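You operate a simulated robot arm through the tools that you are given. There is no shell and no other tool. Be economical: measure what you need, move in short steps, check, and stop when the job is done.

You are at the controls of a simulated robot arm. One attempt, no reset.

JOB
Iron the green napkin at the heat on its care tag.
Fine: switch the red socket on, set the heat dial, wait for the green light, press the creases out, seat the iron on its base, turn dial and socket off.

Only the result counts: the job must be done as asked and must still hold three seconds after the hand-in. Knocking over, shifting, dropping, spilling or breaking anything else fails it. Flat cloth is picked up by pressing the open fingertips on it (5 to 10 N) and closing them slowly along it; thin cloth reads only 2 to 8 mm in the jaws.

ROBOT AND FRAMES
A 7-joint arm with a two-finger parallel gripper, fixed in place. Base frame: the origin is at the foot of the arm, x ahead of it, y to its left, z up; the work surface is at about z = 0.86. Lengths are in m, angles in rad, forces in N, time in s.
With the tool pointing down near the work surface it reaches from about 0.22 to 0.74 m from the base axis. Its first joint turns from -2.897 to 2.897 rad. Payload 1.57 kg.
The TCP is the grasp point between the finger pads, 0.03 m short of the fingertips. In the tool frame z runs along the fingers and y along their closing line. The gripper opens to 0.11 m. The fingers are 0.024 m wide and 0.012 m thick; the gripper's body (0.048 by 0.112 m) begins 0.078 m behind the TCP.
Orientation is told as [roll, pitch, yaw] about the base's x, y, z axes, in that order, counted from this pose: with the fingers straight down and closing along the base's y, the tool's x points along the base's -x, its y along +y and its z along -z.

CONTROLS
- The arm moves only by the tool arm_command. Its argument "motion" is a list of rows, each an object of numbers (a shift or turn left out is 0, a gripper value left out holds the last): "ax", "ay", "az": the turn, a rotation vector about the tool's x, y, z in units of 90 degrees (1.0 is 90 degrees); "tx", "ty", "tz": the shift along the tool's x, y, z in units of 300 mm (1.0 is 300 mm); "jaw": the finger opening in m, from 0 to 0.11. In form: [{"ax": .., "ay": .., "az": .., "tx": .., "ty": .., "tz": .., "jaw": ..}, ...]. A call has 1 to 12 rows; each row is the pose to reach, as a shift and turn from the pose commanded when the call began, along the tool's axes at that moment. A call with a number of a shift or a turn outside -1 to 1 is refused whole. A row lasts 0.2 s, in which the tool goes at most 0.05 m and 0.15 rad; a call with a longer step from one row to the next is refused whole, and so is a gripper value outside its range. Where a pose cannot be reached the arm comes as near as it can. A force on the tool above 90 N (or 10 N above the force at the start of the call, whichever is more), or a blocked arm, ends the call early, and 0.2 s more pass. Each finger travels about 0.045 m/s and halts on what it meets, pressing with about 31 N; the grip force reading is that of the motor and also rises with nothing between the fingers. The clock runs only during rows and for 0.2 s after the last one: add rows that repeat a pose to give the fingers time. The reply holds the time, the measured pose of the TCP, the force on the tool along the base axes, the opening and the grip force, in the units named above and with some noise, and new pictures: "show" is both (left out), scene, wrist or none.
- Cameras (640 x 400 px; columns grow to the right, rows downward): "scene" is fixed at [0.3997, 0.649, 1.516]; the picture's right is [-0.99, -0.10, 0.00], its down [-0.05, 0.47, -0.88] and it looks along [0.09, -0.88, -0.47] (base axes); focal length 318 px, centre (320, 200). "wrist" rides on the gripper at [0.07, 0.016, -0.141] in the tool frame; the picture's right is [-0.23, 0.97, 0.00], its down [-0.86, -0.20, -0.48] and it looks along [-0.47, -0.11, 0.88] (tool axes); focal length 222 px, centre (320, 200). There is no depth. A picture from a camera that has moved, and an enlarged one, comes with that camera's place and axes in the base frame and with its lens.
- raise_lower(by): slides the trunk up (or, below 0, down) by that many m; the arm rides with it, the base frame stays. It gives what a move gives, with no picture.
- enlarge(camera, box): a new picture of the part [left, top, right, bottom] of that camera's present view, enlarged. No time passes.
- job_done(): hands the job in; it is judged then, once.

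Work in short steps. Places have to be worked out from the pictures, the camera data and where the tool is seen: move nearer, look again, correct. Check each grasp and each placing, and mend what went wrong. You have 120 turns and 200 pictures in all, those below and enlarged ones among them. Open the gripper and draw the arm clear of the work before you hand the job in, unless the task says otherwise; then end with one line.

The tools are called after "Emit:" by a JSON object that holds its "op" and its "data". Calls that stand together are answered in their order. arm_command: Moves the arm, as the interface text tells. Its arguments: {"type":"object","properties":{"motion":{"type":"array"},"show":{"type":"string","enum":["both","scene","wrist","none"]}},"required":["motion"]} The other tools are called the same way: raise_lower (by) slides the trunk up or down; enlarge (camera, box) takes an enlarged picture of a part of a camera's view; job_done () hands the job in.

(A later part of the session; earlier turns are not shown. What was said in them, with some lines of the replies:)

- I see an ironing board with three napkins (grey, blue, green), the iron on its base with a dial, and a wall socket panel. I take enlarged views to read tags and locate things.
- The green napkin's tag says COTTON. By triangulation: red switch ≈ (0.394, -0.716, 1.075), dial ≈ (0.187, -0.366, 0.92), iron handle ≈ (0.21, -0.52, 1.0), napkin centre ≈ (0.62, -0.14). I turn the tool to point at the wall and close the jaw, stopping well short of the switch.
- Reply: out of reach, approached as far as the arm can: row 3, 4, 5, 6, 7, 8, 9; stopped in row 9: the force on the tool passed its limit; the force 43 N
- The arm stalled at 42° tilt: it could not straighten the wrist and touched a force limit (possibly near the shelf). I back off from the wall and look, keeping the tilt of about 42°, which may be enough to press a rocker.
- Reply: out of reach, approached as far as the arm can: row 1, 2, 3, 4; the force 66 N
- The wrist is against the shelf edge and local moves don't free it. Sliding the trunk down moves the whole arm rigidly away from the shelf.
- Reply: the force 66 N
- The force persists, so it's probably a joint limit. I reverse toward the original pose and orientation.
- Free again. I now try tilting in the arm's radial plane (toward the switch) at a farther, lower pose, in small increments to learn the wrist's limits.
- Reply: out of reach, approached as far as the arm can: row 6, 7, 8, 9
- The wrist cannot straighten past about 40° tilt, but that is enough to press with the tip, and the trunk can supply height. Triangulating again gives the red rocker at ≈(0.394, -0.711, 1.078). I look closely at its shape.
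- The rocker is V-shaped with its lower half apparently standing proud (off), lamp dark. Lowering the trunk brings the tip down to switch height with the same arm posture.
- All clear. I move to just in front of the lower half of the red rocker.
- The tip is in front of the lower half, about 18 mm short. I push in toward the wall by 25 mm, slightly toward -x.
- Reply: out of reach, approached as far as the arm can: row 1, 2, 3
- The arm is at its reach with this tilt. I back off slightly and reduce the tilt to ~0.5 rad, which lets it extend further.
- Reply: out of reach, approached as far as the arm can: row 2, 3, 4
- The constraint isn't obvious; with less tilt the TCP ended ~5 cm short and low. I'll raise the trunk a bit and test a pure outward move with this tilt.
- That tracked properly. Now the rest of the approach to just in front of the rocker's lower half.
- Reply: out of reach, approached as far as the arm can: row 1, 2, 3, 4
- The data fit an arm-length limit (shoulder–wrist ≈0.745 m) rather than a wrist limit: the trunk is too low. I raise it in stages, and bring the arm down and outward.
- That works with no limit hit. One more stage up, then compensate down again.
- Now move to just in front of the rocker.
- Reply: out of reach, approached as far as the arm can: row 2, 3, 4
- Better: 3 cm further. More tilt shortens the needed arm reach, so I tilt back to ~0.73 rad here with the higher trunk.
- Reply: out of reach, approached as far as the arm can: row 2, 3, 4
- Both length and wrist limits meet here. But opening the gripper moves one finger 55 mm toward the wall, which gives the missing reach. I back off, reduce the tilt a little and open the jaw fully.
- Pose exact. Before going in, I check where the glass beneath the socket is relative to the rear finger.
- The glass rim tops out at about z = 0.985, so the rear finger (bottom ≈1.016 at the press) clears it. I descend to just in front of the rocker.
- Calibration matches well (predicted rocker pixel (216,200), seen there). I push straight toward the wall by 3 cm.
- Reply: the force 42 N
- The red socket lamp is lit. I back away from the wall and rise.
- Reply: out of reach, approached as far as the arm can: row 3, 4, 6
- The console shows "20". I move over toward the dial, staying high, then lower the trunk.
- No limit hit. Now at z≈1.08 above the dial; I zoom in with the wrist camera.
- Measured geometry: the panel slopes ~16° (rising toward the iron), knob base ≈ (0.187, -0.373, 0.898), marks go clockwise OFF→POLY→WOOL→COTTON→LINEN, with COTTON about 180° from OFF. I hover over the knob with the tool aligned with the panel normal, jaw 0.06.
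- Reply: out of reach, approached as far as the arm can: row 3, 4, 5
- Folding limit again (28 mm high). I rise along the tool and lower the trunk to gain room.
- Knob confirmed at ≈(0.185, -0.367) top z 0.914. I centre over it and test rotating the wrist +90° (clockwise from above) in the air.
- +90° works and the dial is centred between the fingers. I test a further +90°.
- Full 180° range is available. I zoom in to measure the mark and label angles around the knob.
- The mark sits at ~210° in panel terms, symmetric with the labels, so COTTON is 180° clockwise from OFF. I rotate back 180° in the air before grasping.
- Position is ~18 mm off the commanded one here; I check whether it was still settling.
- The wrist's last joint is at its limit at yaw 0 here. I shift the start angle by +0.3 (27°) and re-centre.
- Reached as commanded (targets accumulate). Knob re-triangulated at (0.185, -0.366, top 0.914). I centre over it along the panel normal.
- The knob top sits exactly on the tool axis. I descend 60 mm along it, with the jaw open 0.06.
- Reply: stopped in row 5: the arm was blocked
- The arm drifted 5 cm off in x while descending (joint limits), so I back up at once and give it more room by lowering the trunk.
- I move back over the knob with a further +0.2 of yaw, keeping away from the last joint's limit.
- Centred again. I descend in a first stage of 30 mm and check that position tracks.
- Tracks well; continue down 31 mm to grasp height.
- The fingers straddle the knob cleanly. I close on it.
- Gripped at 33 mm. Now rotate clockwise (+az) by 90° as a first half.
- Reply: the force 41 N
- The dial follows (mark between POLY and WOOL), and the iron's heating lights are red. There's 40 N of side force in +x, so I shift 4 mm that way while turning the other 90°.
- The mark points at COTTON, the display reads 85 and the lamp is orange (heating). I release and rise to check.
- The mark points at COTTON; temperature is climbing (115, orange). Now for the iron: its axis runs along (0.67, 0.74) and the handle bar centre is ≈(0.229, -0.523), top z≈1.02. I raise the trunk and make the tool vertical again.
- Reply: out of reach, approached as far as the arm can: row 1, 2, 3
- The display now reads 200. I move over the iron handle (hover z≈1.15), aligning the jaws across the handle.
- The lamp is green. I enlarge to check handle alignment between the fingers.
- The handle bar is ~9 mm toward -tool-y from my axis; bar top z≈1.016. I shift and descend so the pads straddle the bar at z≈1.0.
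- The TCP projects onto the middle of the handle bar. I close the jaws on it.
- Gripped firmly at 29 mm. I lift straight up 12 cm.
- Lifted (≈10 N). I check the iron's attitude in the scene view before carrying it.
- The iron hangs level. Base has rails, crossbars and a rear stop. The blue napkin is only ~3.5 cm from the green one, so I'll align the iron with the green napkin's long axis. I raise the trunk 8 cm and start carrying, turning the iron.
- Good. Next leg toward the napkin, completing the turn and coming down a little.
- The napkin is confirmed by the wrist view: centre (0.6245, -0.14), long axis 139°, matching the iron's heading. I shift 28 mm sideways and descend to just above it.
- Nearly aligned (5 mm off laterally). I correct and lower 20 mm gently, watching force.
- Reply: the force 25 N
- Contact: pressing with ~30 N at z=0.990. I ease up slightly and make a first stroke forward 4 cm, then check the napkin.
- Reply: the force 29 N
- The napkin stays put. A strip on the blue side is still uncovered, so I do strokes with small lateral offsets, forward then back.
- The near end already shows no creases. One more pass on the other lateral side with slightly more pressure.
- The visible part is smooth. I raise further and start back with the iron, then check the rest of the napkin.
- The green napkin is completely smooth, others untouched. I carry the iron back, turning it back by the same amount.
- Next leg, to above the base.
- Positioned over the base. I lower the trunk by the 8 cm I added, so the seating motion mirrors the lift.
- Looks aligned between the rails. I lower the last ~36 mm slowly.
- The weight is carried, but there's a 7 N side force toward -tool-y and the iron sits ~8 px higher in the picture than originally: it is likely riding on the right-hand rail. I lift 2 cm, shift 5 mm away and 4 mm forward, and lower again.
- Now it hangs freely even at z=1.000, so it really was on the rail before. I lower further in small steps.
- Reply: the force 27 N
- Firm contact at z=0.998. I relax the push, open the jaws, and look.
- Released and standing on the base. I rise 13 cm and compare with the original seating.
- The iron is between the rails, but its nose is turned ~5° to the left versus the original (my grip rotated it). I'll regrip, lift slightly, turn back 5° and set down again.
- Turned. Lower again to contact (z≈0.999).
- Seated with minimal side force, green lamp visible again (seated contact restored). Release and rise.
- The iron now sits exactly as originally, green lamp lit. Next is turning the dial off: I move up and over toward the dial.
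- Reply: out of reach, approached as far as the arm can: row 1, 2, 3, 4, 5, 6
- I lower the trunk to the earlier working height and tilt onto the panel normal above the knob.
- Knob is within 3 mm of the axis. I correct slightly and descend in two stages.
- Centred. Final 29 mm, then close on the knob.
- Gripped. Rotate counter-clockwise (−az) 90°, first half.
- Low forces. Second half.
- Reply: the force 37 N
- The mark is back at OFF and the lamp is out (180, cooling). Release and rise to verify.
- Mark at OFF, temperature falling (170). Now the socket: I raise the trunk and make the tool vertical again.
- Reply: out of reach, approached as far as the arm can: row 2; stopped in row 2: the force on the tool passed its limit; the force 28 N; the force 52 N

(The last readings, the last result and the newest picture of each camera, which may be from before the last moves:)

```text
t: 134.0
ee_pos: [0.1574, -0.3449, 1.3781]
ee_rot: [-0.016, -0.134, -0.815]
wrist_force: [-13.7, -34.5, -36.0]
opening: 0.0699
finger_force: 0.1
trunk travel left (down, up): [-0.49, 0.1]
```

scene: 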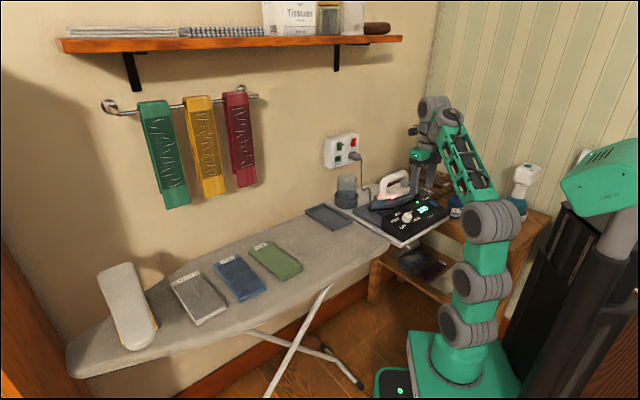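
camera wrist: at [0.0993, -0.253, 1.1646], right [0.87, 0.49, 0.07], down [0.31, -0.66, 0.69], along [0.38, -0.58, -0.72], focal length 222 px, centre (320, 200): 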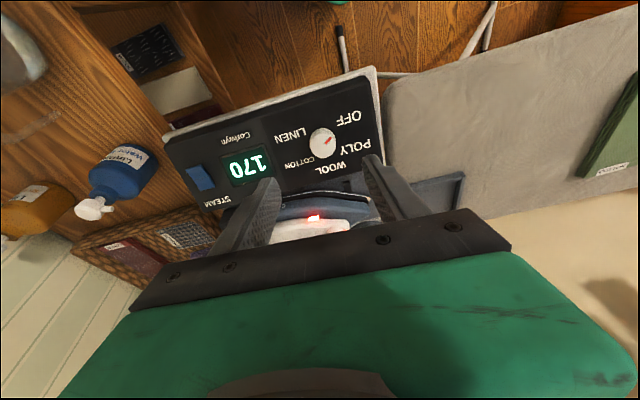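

A force limit tripped (likely joint stop / self-contact). I look before moving on.

Emit:
{"op": "arm_command", "data": {"motion": [{"tz": 0.0}]}}

Emit:
{"op": "enlarge", "data": {"camera": "scene", "box": [360, 0, 600, 200]}}

```text
t: 134.4
ee_pos: [0.1589, -0.3448, 1.3794]
ee_rot: [-0.017, -0.137, -0.818]
wrist_force: [-13.4, -34.5, -36.0]
opening: 0.0702
finger_force: 0.1
trunk travel left (down, up): [-0.49, 0.1]
camera wrist: at [0.1119, -0.2676, 1.5098], right [0.87, 0.5, 0.02], down [0.39, -0.7, 0.59], along [0.31, -0.51, -0.81], focal length 222 px, centre (320, 200)
```

scene: 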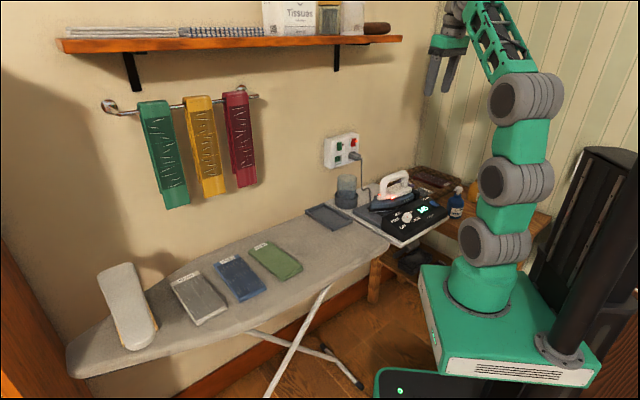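
wrist: 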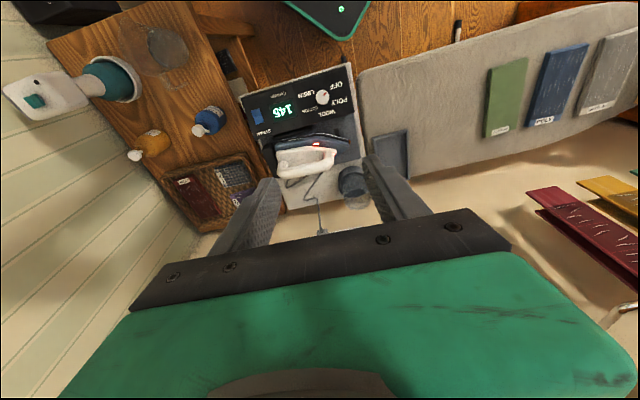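

```text
2.00 times, centred on (480, 100) of scene
camera zoom: at [0.3997, 0.649, 1.516], right [-0.99, -0.1, 0.0], down [-0.05, 0.47, -0.88], along [0.09, -0.88, -0.47], focal length 636 px, centre (0, 400)
```

zoom: 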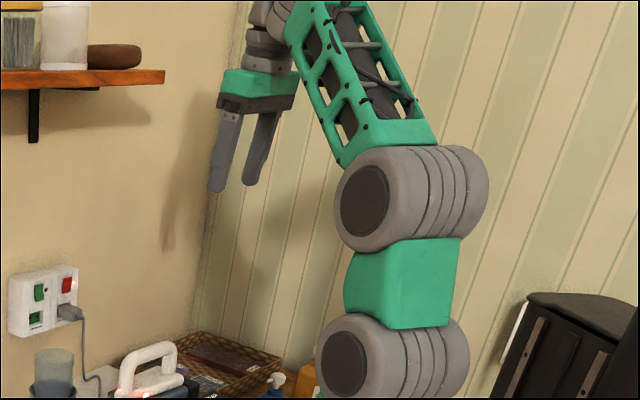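

Nothing is disturbed; the arm is just folded too tightly. I move outward and down to unfold it.

Emit:
{"op": "arm_command", "data": {"motion": [{"tx": -0.08, "tz": 0.03}, {"tx": -0.16, "ty": -0.01, "tz": 0.1}, {"tx": -0.24, "ty": -0.02, "tz": 0.19}, {"tx": -0.32, "ty": -0.03, "tz": 0.29}, {"tx": -0.38, "ty": -0.03, "tz": 0.39}, {"tx": -0.38, "ty": -0.03, "tz": 0.39}], "show": "none"}}

```text
t: 135.8
ee_pos: [0.2373, -0.4446, 1.2799]
ee_rot: [-0.013, -0.136, -0.818]
wrist_force: [0.5, 0.5, 0.8]
opening: 0.0702
finger_force: 0.1
trunk travel left (down, up): [-0.49, 0.1]
```

Free. I continue outward to in front of the socket while untilting.

Emit:
{"op": "arm_command", "data": {"motion": [{"tx": -0.1, "ty": 0.02, "tz": 0.05}, {"tx": -0.2, "ty": 0.04, "tz": 0.12, "ax": -0.004, "ay": 0.04}, {"tx": -0.3, "ty": 0.06, "tz": 0.18, "ax": -0.009, "ay": 0.087}, {"tx": -0.4, "ty": 0.08, "tz": 0.24, "ax": -0.009, "ay": 0.087}, {"tx": -0.49, "ty": 0.09, "tz": 0.3, "ax": -0.009, "ay": 0.087}, {"tx": -0.582, "ty": 0.105, "tz": 0.352, "ax": -0.009, "ay": 0.087}, {"tx": -0.582, "ty": 0.105, "tz": 0.352, "ax": -0.009, "ay": 0.087}], "show": "none"}}

Emit:
{"op": "arm_command", "data": {"motion": [{"az": -0.09}, {"az": -0.18}, {"az": -0.27}, {"az": -0.36, "jaw": 0.11}, {"az": -0.45}, {"az": -0.52}, {"az": -0.52}]}}

```text
t: 136.7
ee_pos: [0.3198, -0.5027, 1.244]
ee_rot: [-0.015, -0.044, -0.802]
wrist_force: [9.2, -18.0, -26.9]
opening: 0.0699
finger_force: 0.2
out of reach, approached as far as the arm can: row 3, 4
trunk travel left (down, up): [-0.49, 0.1]
stopped in row 4: the force on the tool passed its limit (the readings are from after the stop); the commanded pose is now the measured one
```

```text
t: 137.1
ee_pos: [0.3195, -0.502, 1.2439]
ee_rot: [-0.018, -0.044, -0.704]
wrist_force: [0.0, -1.1, -0.7]
opening: 0.0702
finger_force: 0.0
trunk travel left (down, up): [-0.49, 0.1]
stopped in row 1: the force on the tool passed its limit (the readings are from after the stop); the commanded pose is now the measured one
camera wrist: at [0.2753, -0.4393, 1.3818], right [0.8, 0.59, -0.01], down [0.51, -0.68, 0.52], along [0.3, -0.42, -0.85], focal length 222 px, centre (320, 200)
```

scene: 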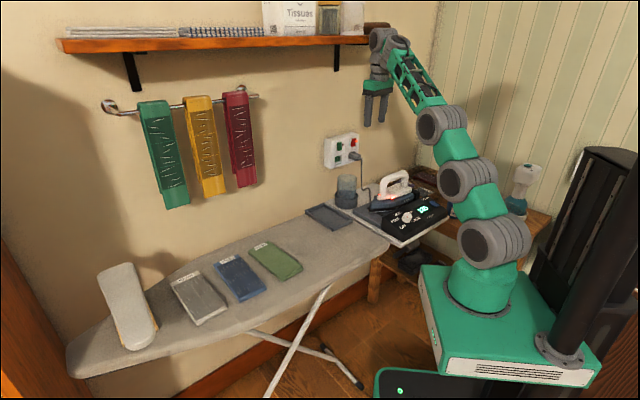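
wrist: 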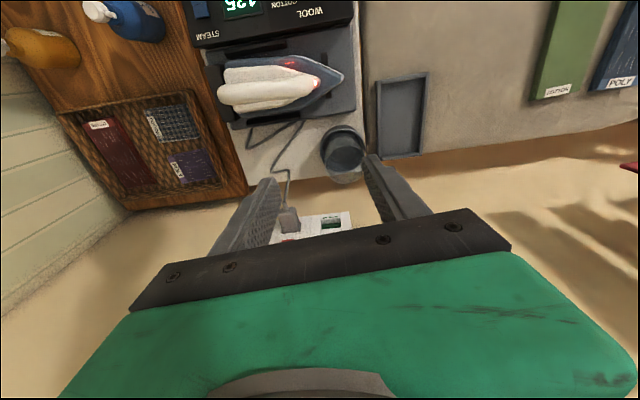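

The wrist may have brushed the shelf end; forces are now zero and the shelf items look unmoved. I check the shelf, then go down with the arm.

Emit:
{"op": "arm_command", "data": {"motion": [{"tz": 0.06}, {"tz": 0.15}, {"tz": 0.25}, {"tz": 0.3}, {"tz": 0.3}], "show": "none"}}

Emit:
{"op": "enlarge", "data": {"camera": "scene", "box": [250, 0, 450, 120]}}

```text
t: 138.3
ee_pos: [0.3221, -0.5083, 1.1543]
ee_rot: [-0.018, -0.044, -0.705]
wrist_force: [-0.2, 0.4, 0.8]
opening: 0.07
finger_force: 0.0
trunk travel left (down, up): [-0.49, 0.1]
```

```text
3.20 times, centred on (350, 60) of scene
camera zoom: at [0.3997, 0.649, 1.516], right [-0.99, -0.1, 0.0], down [-0.05, 0.47, -0.88], along [0.09, -0.88, -0.47], focal length 1017 px, centre (224, 648)
```

zoom: 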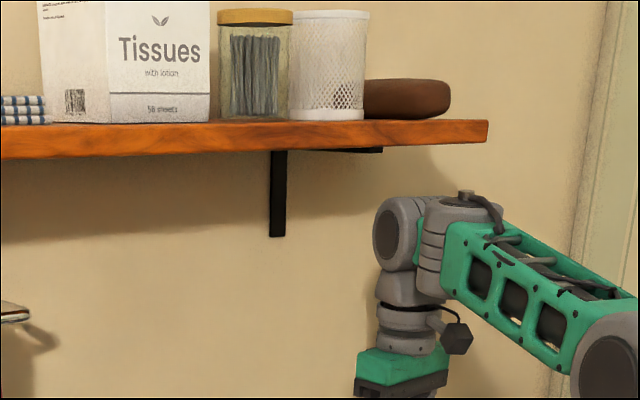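

Shelf and items are undisturbed. I finish the yaw to 0, open the jaws and move in front of the socket.

Emit:
{"op": "arm_command", "data": {"motion": [{"tx": -0.06, "ty": 0, "tz": 0.02, "az": -0.09, "jaw": 0.11}, {"tx": -0.12, "ty": -0.01, "tz": 0.04, "az": -0.18}, {"tx": -0.18, "ty": -0.02, "tz": 0.06, "az": -0.27}, {"tx": -0.24, "ty": -0.03, "tz": 0.08, "az": -0.36}, {"tx": -0.307, "ty": -0.032, "tz": 0.08, "az": -0.45}, {"tx": -0.307, "ty": -0.032, "tz": 0.08, "az": -0.45}], "show": "none"}}

```text
t: 139.7
ee_pos: [0.3766, -0.5545, 1.1256]
ee_rot: [-0.044, -0.022, 0.004]
wrist_force: [-0.6, -0.4, -0.1]
opening: 0.1099
finger_force: 0.1
out of reach, approached as far as the arm can: row 4, 5, 6
trunk travel left (down, up): [-0.49, 0.1]
```

Now tilt ~0.4 rad toward the wall as in the first press.

Emit:
{"op": "arm_command", "data": {"motion": [{"ax": 0.07, "ay": -0.03}, {"ax": 0.14, "ay": -0.06, "ty": -0.02, "tz": -0.02}, {"ax": 0.22, "ay": -0.09, "ty": -0.05, "tz": -0.03}, {"ax": 0.22, "ay": -0.09, "ty": -0.05, "tz": -0.03}], "show": "wrist"}}

Emit:
{"op": "enlarge", "data": {"camera": "wrist", "box": [140, 90, 380, 260]}}

```text
t: 140.7
ee_pos: [0.3908, -0.5874, 1.1418]
ee_rot: [-0.35, -0.123, 0.017]
wrist_force: [0.6, -0.3, 0.2]
opening: 0.1101
finger_force: 0.0
out of reach, approached as far as the arm can: row 1, 2, 3, 4
trunk travel left (down, up): [-0.49, 0.1]
camera wrist: at [0.3062, -0.5261, 1.2611], right [0.25, 0.92, -0.3], down [0.79, -0.01, 0.62], along [0.56, -0.39, -0.73], focal length 222 px, centre (320, 200)
```

wrist: 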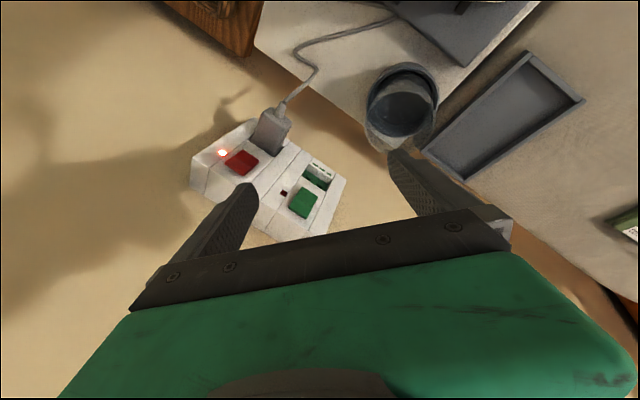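

```text
2.35 times, centred on (260, 175) of wrist
camera zoom: at [0.3062, -0.5261, 1.2611], right [0.25, 0.92, -0.3], down [0.79, -0.01, 0.62], along [0.56, -0.39, -0.73], focal length 523 px, centre (461, 259)
```

zoom: 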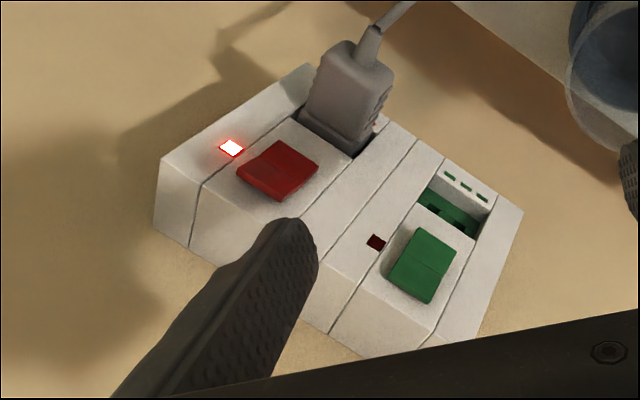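

I resync with a small trunk move (−2 cm), keeping the same tilt; the upper half of the rocker now protrudes (on state), so I'll press at z≈1.09.

Emit:
{"op": "raise_lower", "data": {"by": -0.02}}

Emit:
{"op": "arm_command", "data": {"motion": [{"ty": -0.02, "tz": 0.06}, {"ty": -0.045, "tz": 0.11}, {"ty": -0.045, "tz": 0.11}], "show": "wrist"}}

Emit:
{"op": "enlarge", "data": {"camera": "wrist", "box": [140, 90, 380, 260]}}

```text
t: 141.3
ee_pos: [0.3908, -0.5884, 1.1229]
ee_rot: [-0.351, -0.12, 0.018]
wrist_force: [-1.2, 0.7, 0.0]
opening: 0.1101
finger_force: 0.0
trunk travel left (down, up): [-0.47, 0.12]
```

```text
t: 142.2
ee_pos: [0.396, -0.6119, 1.0983]
ee_rot: [-0.351, -0.12, 0.016]
wrist_force: [0.3, -0.4, -0.1]
opening: 0.1101
finger_force: 0.0
trunk travel left (down, up): [-0.47, 0.12]
camera wrist: at [0.3095, -0.5492, 1.2157], right [0.25, 0.92, -0.3], down [0.79, -0.01, 0.62], along [0.56, -0.39, -0.73], focal length 222 px, centre (320, 200)
```

wrist: 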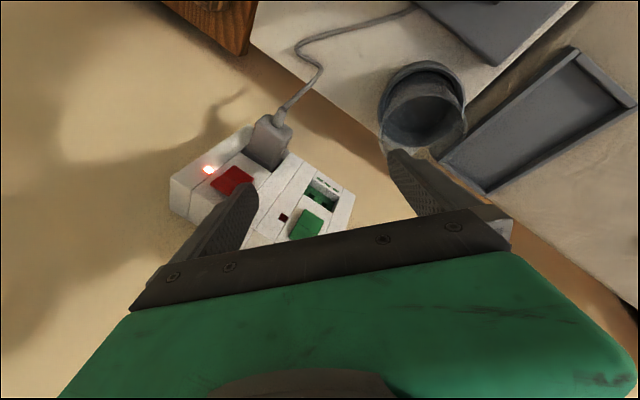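

```text
2.35 times, centred on (260, 175) of wrist
camera zoom: at [0.3095, -0.5492, 1.2157], right [0.25, 0.92, -0.3], down [0.79, -0.01, 0.62], along [0.56, -0.39, -0.73], focal length 523 px, centre (461, 259)
```

zoom: 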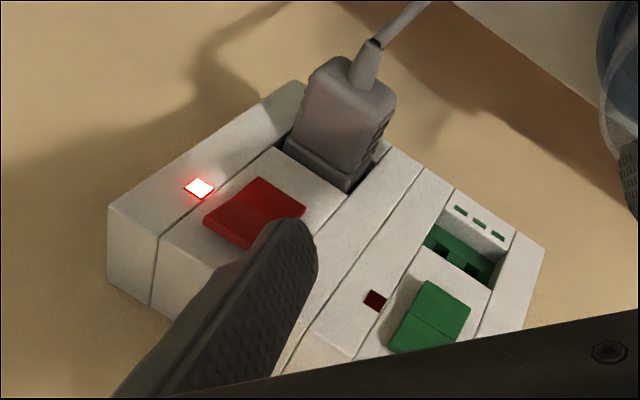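

Aligned with the upper half. I push straight toward the wall 28 mm.

Emit:
{"op": "arm_command", "data": {"motion": [{"tx": 0.013, "ty": -0.03, "tz": 0.011}, {"tx": 0.013, "ty": -0.06, "tz": 0.022}, {"tx": 0.013, "ty": -0.0875, "tz": 0.0315}], "show": "wrist"}}

Emit:
{"op": "enlarge", "data": {"camera": "wrist", "box": [140, 90, 380, 260]}}

```text
t: 142.9
ee_pos: [0.3884, -0.6253, 1.0952]
ee_rot: [-0.355, -0.124, 0.021]
wrist_force: [10.1, 13.1, 10.9]
opening: 0.1029
finger_force: 0.1
out of reach, approached as far as the arm can: row 2, 3
trunk travel left (down, up): [-0.47, 0.12]
camera wrist: at [0.3038, -0.5629, 1.2139], right [0.25, 0.92, -0.31], down [0.79, 0.0, 0.62], along [0.57, -0.4, -0.72], focal length 222 px, centre (320, 200)
```

wrist: 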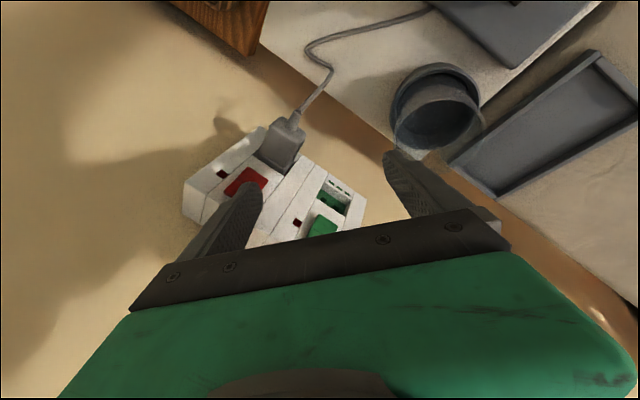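

```text
2.35 times, centred on (260, 175) of wrist
camera zoom: at [0.3038, -0.5629, 1.2139], right [0.25, 0.92, -0.31], down [0.79, 0.0, 0.62], along [0.57, -0.4, -0.72], focal length 523 px, centre (461, 259)
```

zoom: 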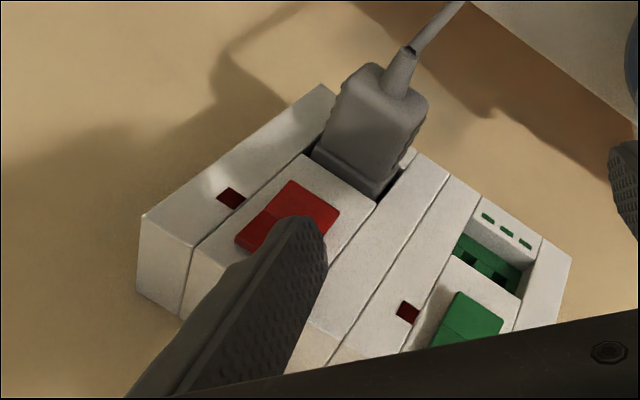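

The socket lamp is out: switched off. I withdraw from the wall and go to a clear pose.

Emit:
{"op": "arm_command", "data": {"motion": [{"ty": 0.06, "tz": -0.02}, {"ty": 0.13, "tz": -0.06}, {"ty": 0.2, "tz": -0.1}, {"ty": 0.25, "tz": -0.12, "ax": -0.07, "ay": 0.03}, {"ty": 0.3, "tz": -0.15, "ax": -0.14, "ay": 0.06}, {"ty": 0.35, "tz": -0.18, "ax": -0.21, "ay": 0.08}, {"ty": 0.35, "tz": -0.18, "ax": -0.21, "ay": 0.08}]}}

Emit:
{"op": "enlarge", "data": {"camera": "wrist", "box": [40, 0, 400, 290]}}

Emit:
{"op": "enlarge", "data": {"camera": "scene", "box": [160, 120, 480, 320]}}

```text
t: 144.6
ee_pos: [0.3826, -0.5095, 1.1071]
ee_rot: [-0.017, 0.003, -0.006]
wrist_force: [-0.1, 0.4, -0.4]
opening: 0.1101
finger_force: 0.0
out of reach, approached as far as the arm can: row 6
trunk travel left (down, up): [-0.47, 0.12]
camera wrist: at [0.3142, -0.4892, 1.2485], right [0.23, 0.97, -0.02], down [0.86, -0.2, 0.48], along [0.46, -0.13, -0.88], focal length 222 px, centre (320, 200)
```

scene: 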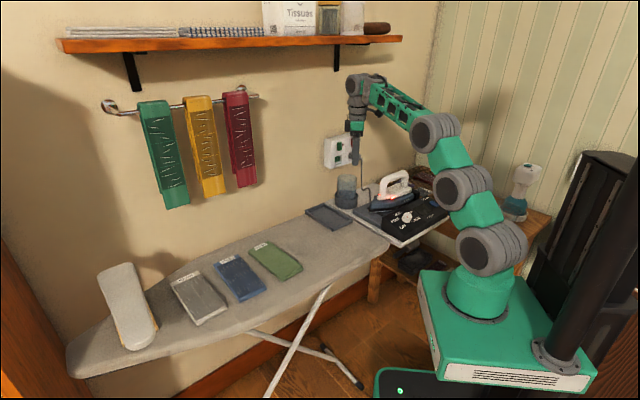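
wrist: 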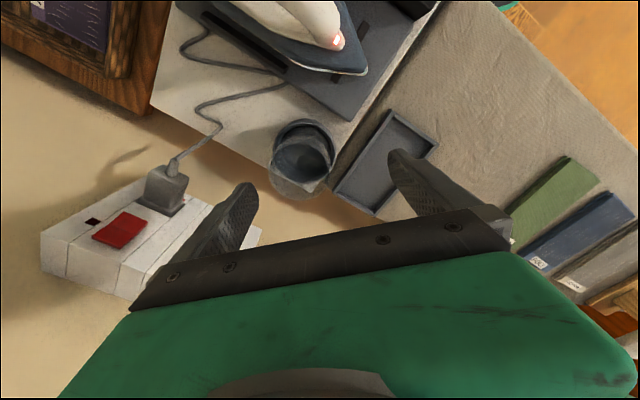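

```text
1.38 times, centred on (220, 145) of wrist
camera zoom: at [0.3142, -0.4892, 1.2485], right [0.23, 0.97, -0.02], down [0.86, -0.2, 0.48], along [0.46, -0.13, -0.88], focal length 306 px, centre (458, 276)
```

zoom: 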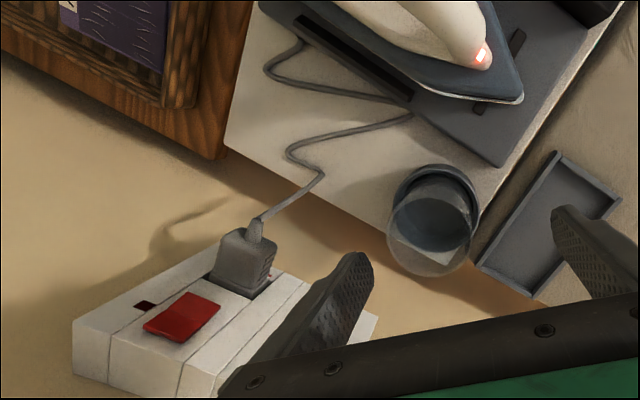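

```text
2.00 times, centred on (320, 220) of scene
camera zoom: at [0.3997, 0.649, 1.516], right [-0.99, -0.1, 0.0], down [-0.05, 0.47, -0.88], along [0.09, -0.88, -0.47], focal length 636 px, centre (320, 160)
```

zoom: 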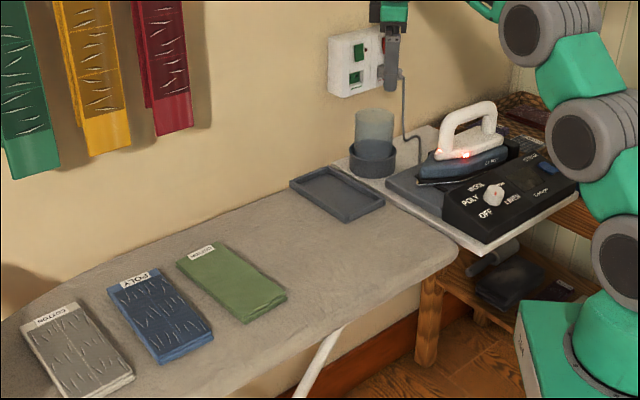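

Everything is off, the iron is seated, the napkin is smooth. I draw the arm a bit further clear before handing in.

Emit:
{"op": "arm_command", "data": {"motion": [{"tz": -0.06, "tx": 0.04, "ty": 0.04}, {"tz": -0.14, "tx": 0.1, "ty": 0.1}, {"tz": -0.22, "tx": 0.18, "ty": 0.18}, {"tz": -0.28, "tx": 0.26, "ty": 0.26}, {"tz": -0.28, "tx": 0.26, "ty": 0.26}], "show": "scene"}}

```text
t: 145.8
ee_pos: [0.307, -0.4276, 1.1886]
ee_rot: [-0.017, 0.003, -0.004]
wrist_force: [0.6, 0.3, 0.2]
opening: 0.11
finger_force: 0.1
trunk travel left (down, up): [-0.47, 0.12]
```

scene: 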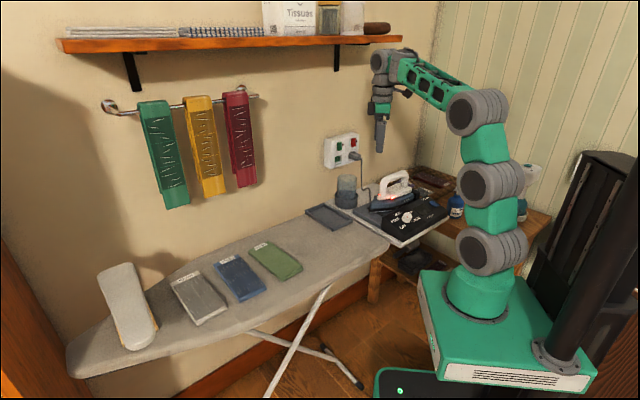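

The arm is clear, the gripper open, and all is in its place; I hand in the job.

Emit:
{"op": "job_done", "data": {}}

```text
The job is handed in.
```

I ironed the green napkin at COTTON (its tag, 200 on the display) and it is smooth; the iron is back on its base, and the dial and red socket are off.
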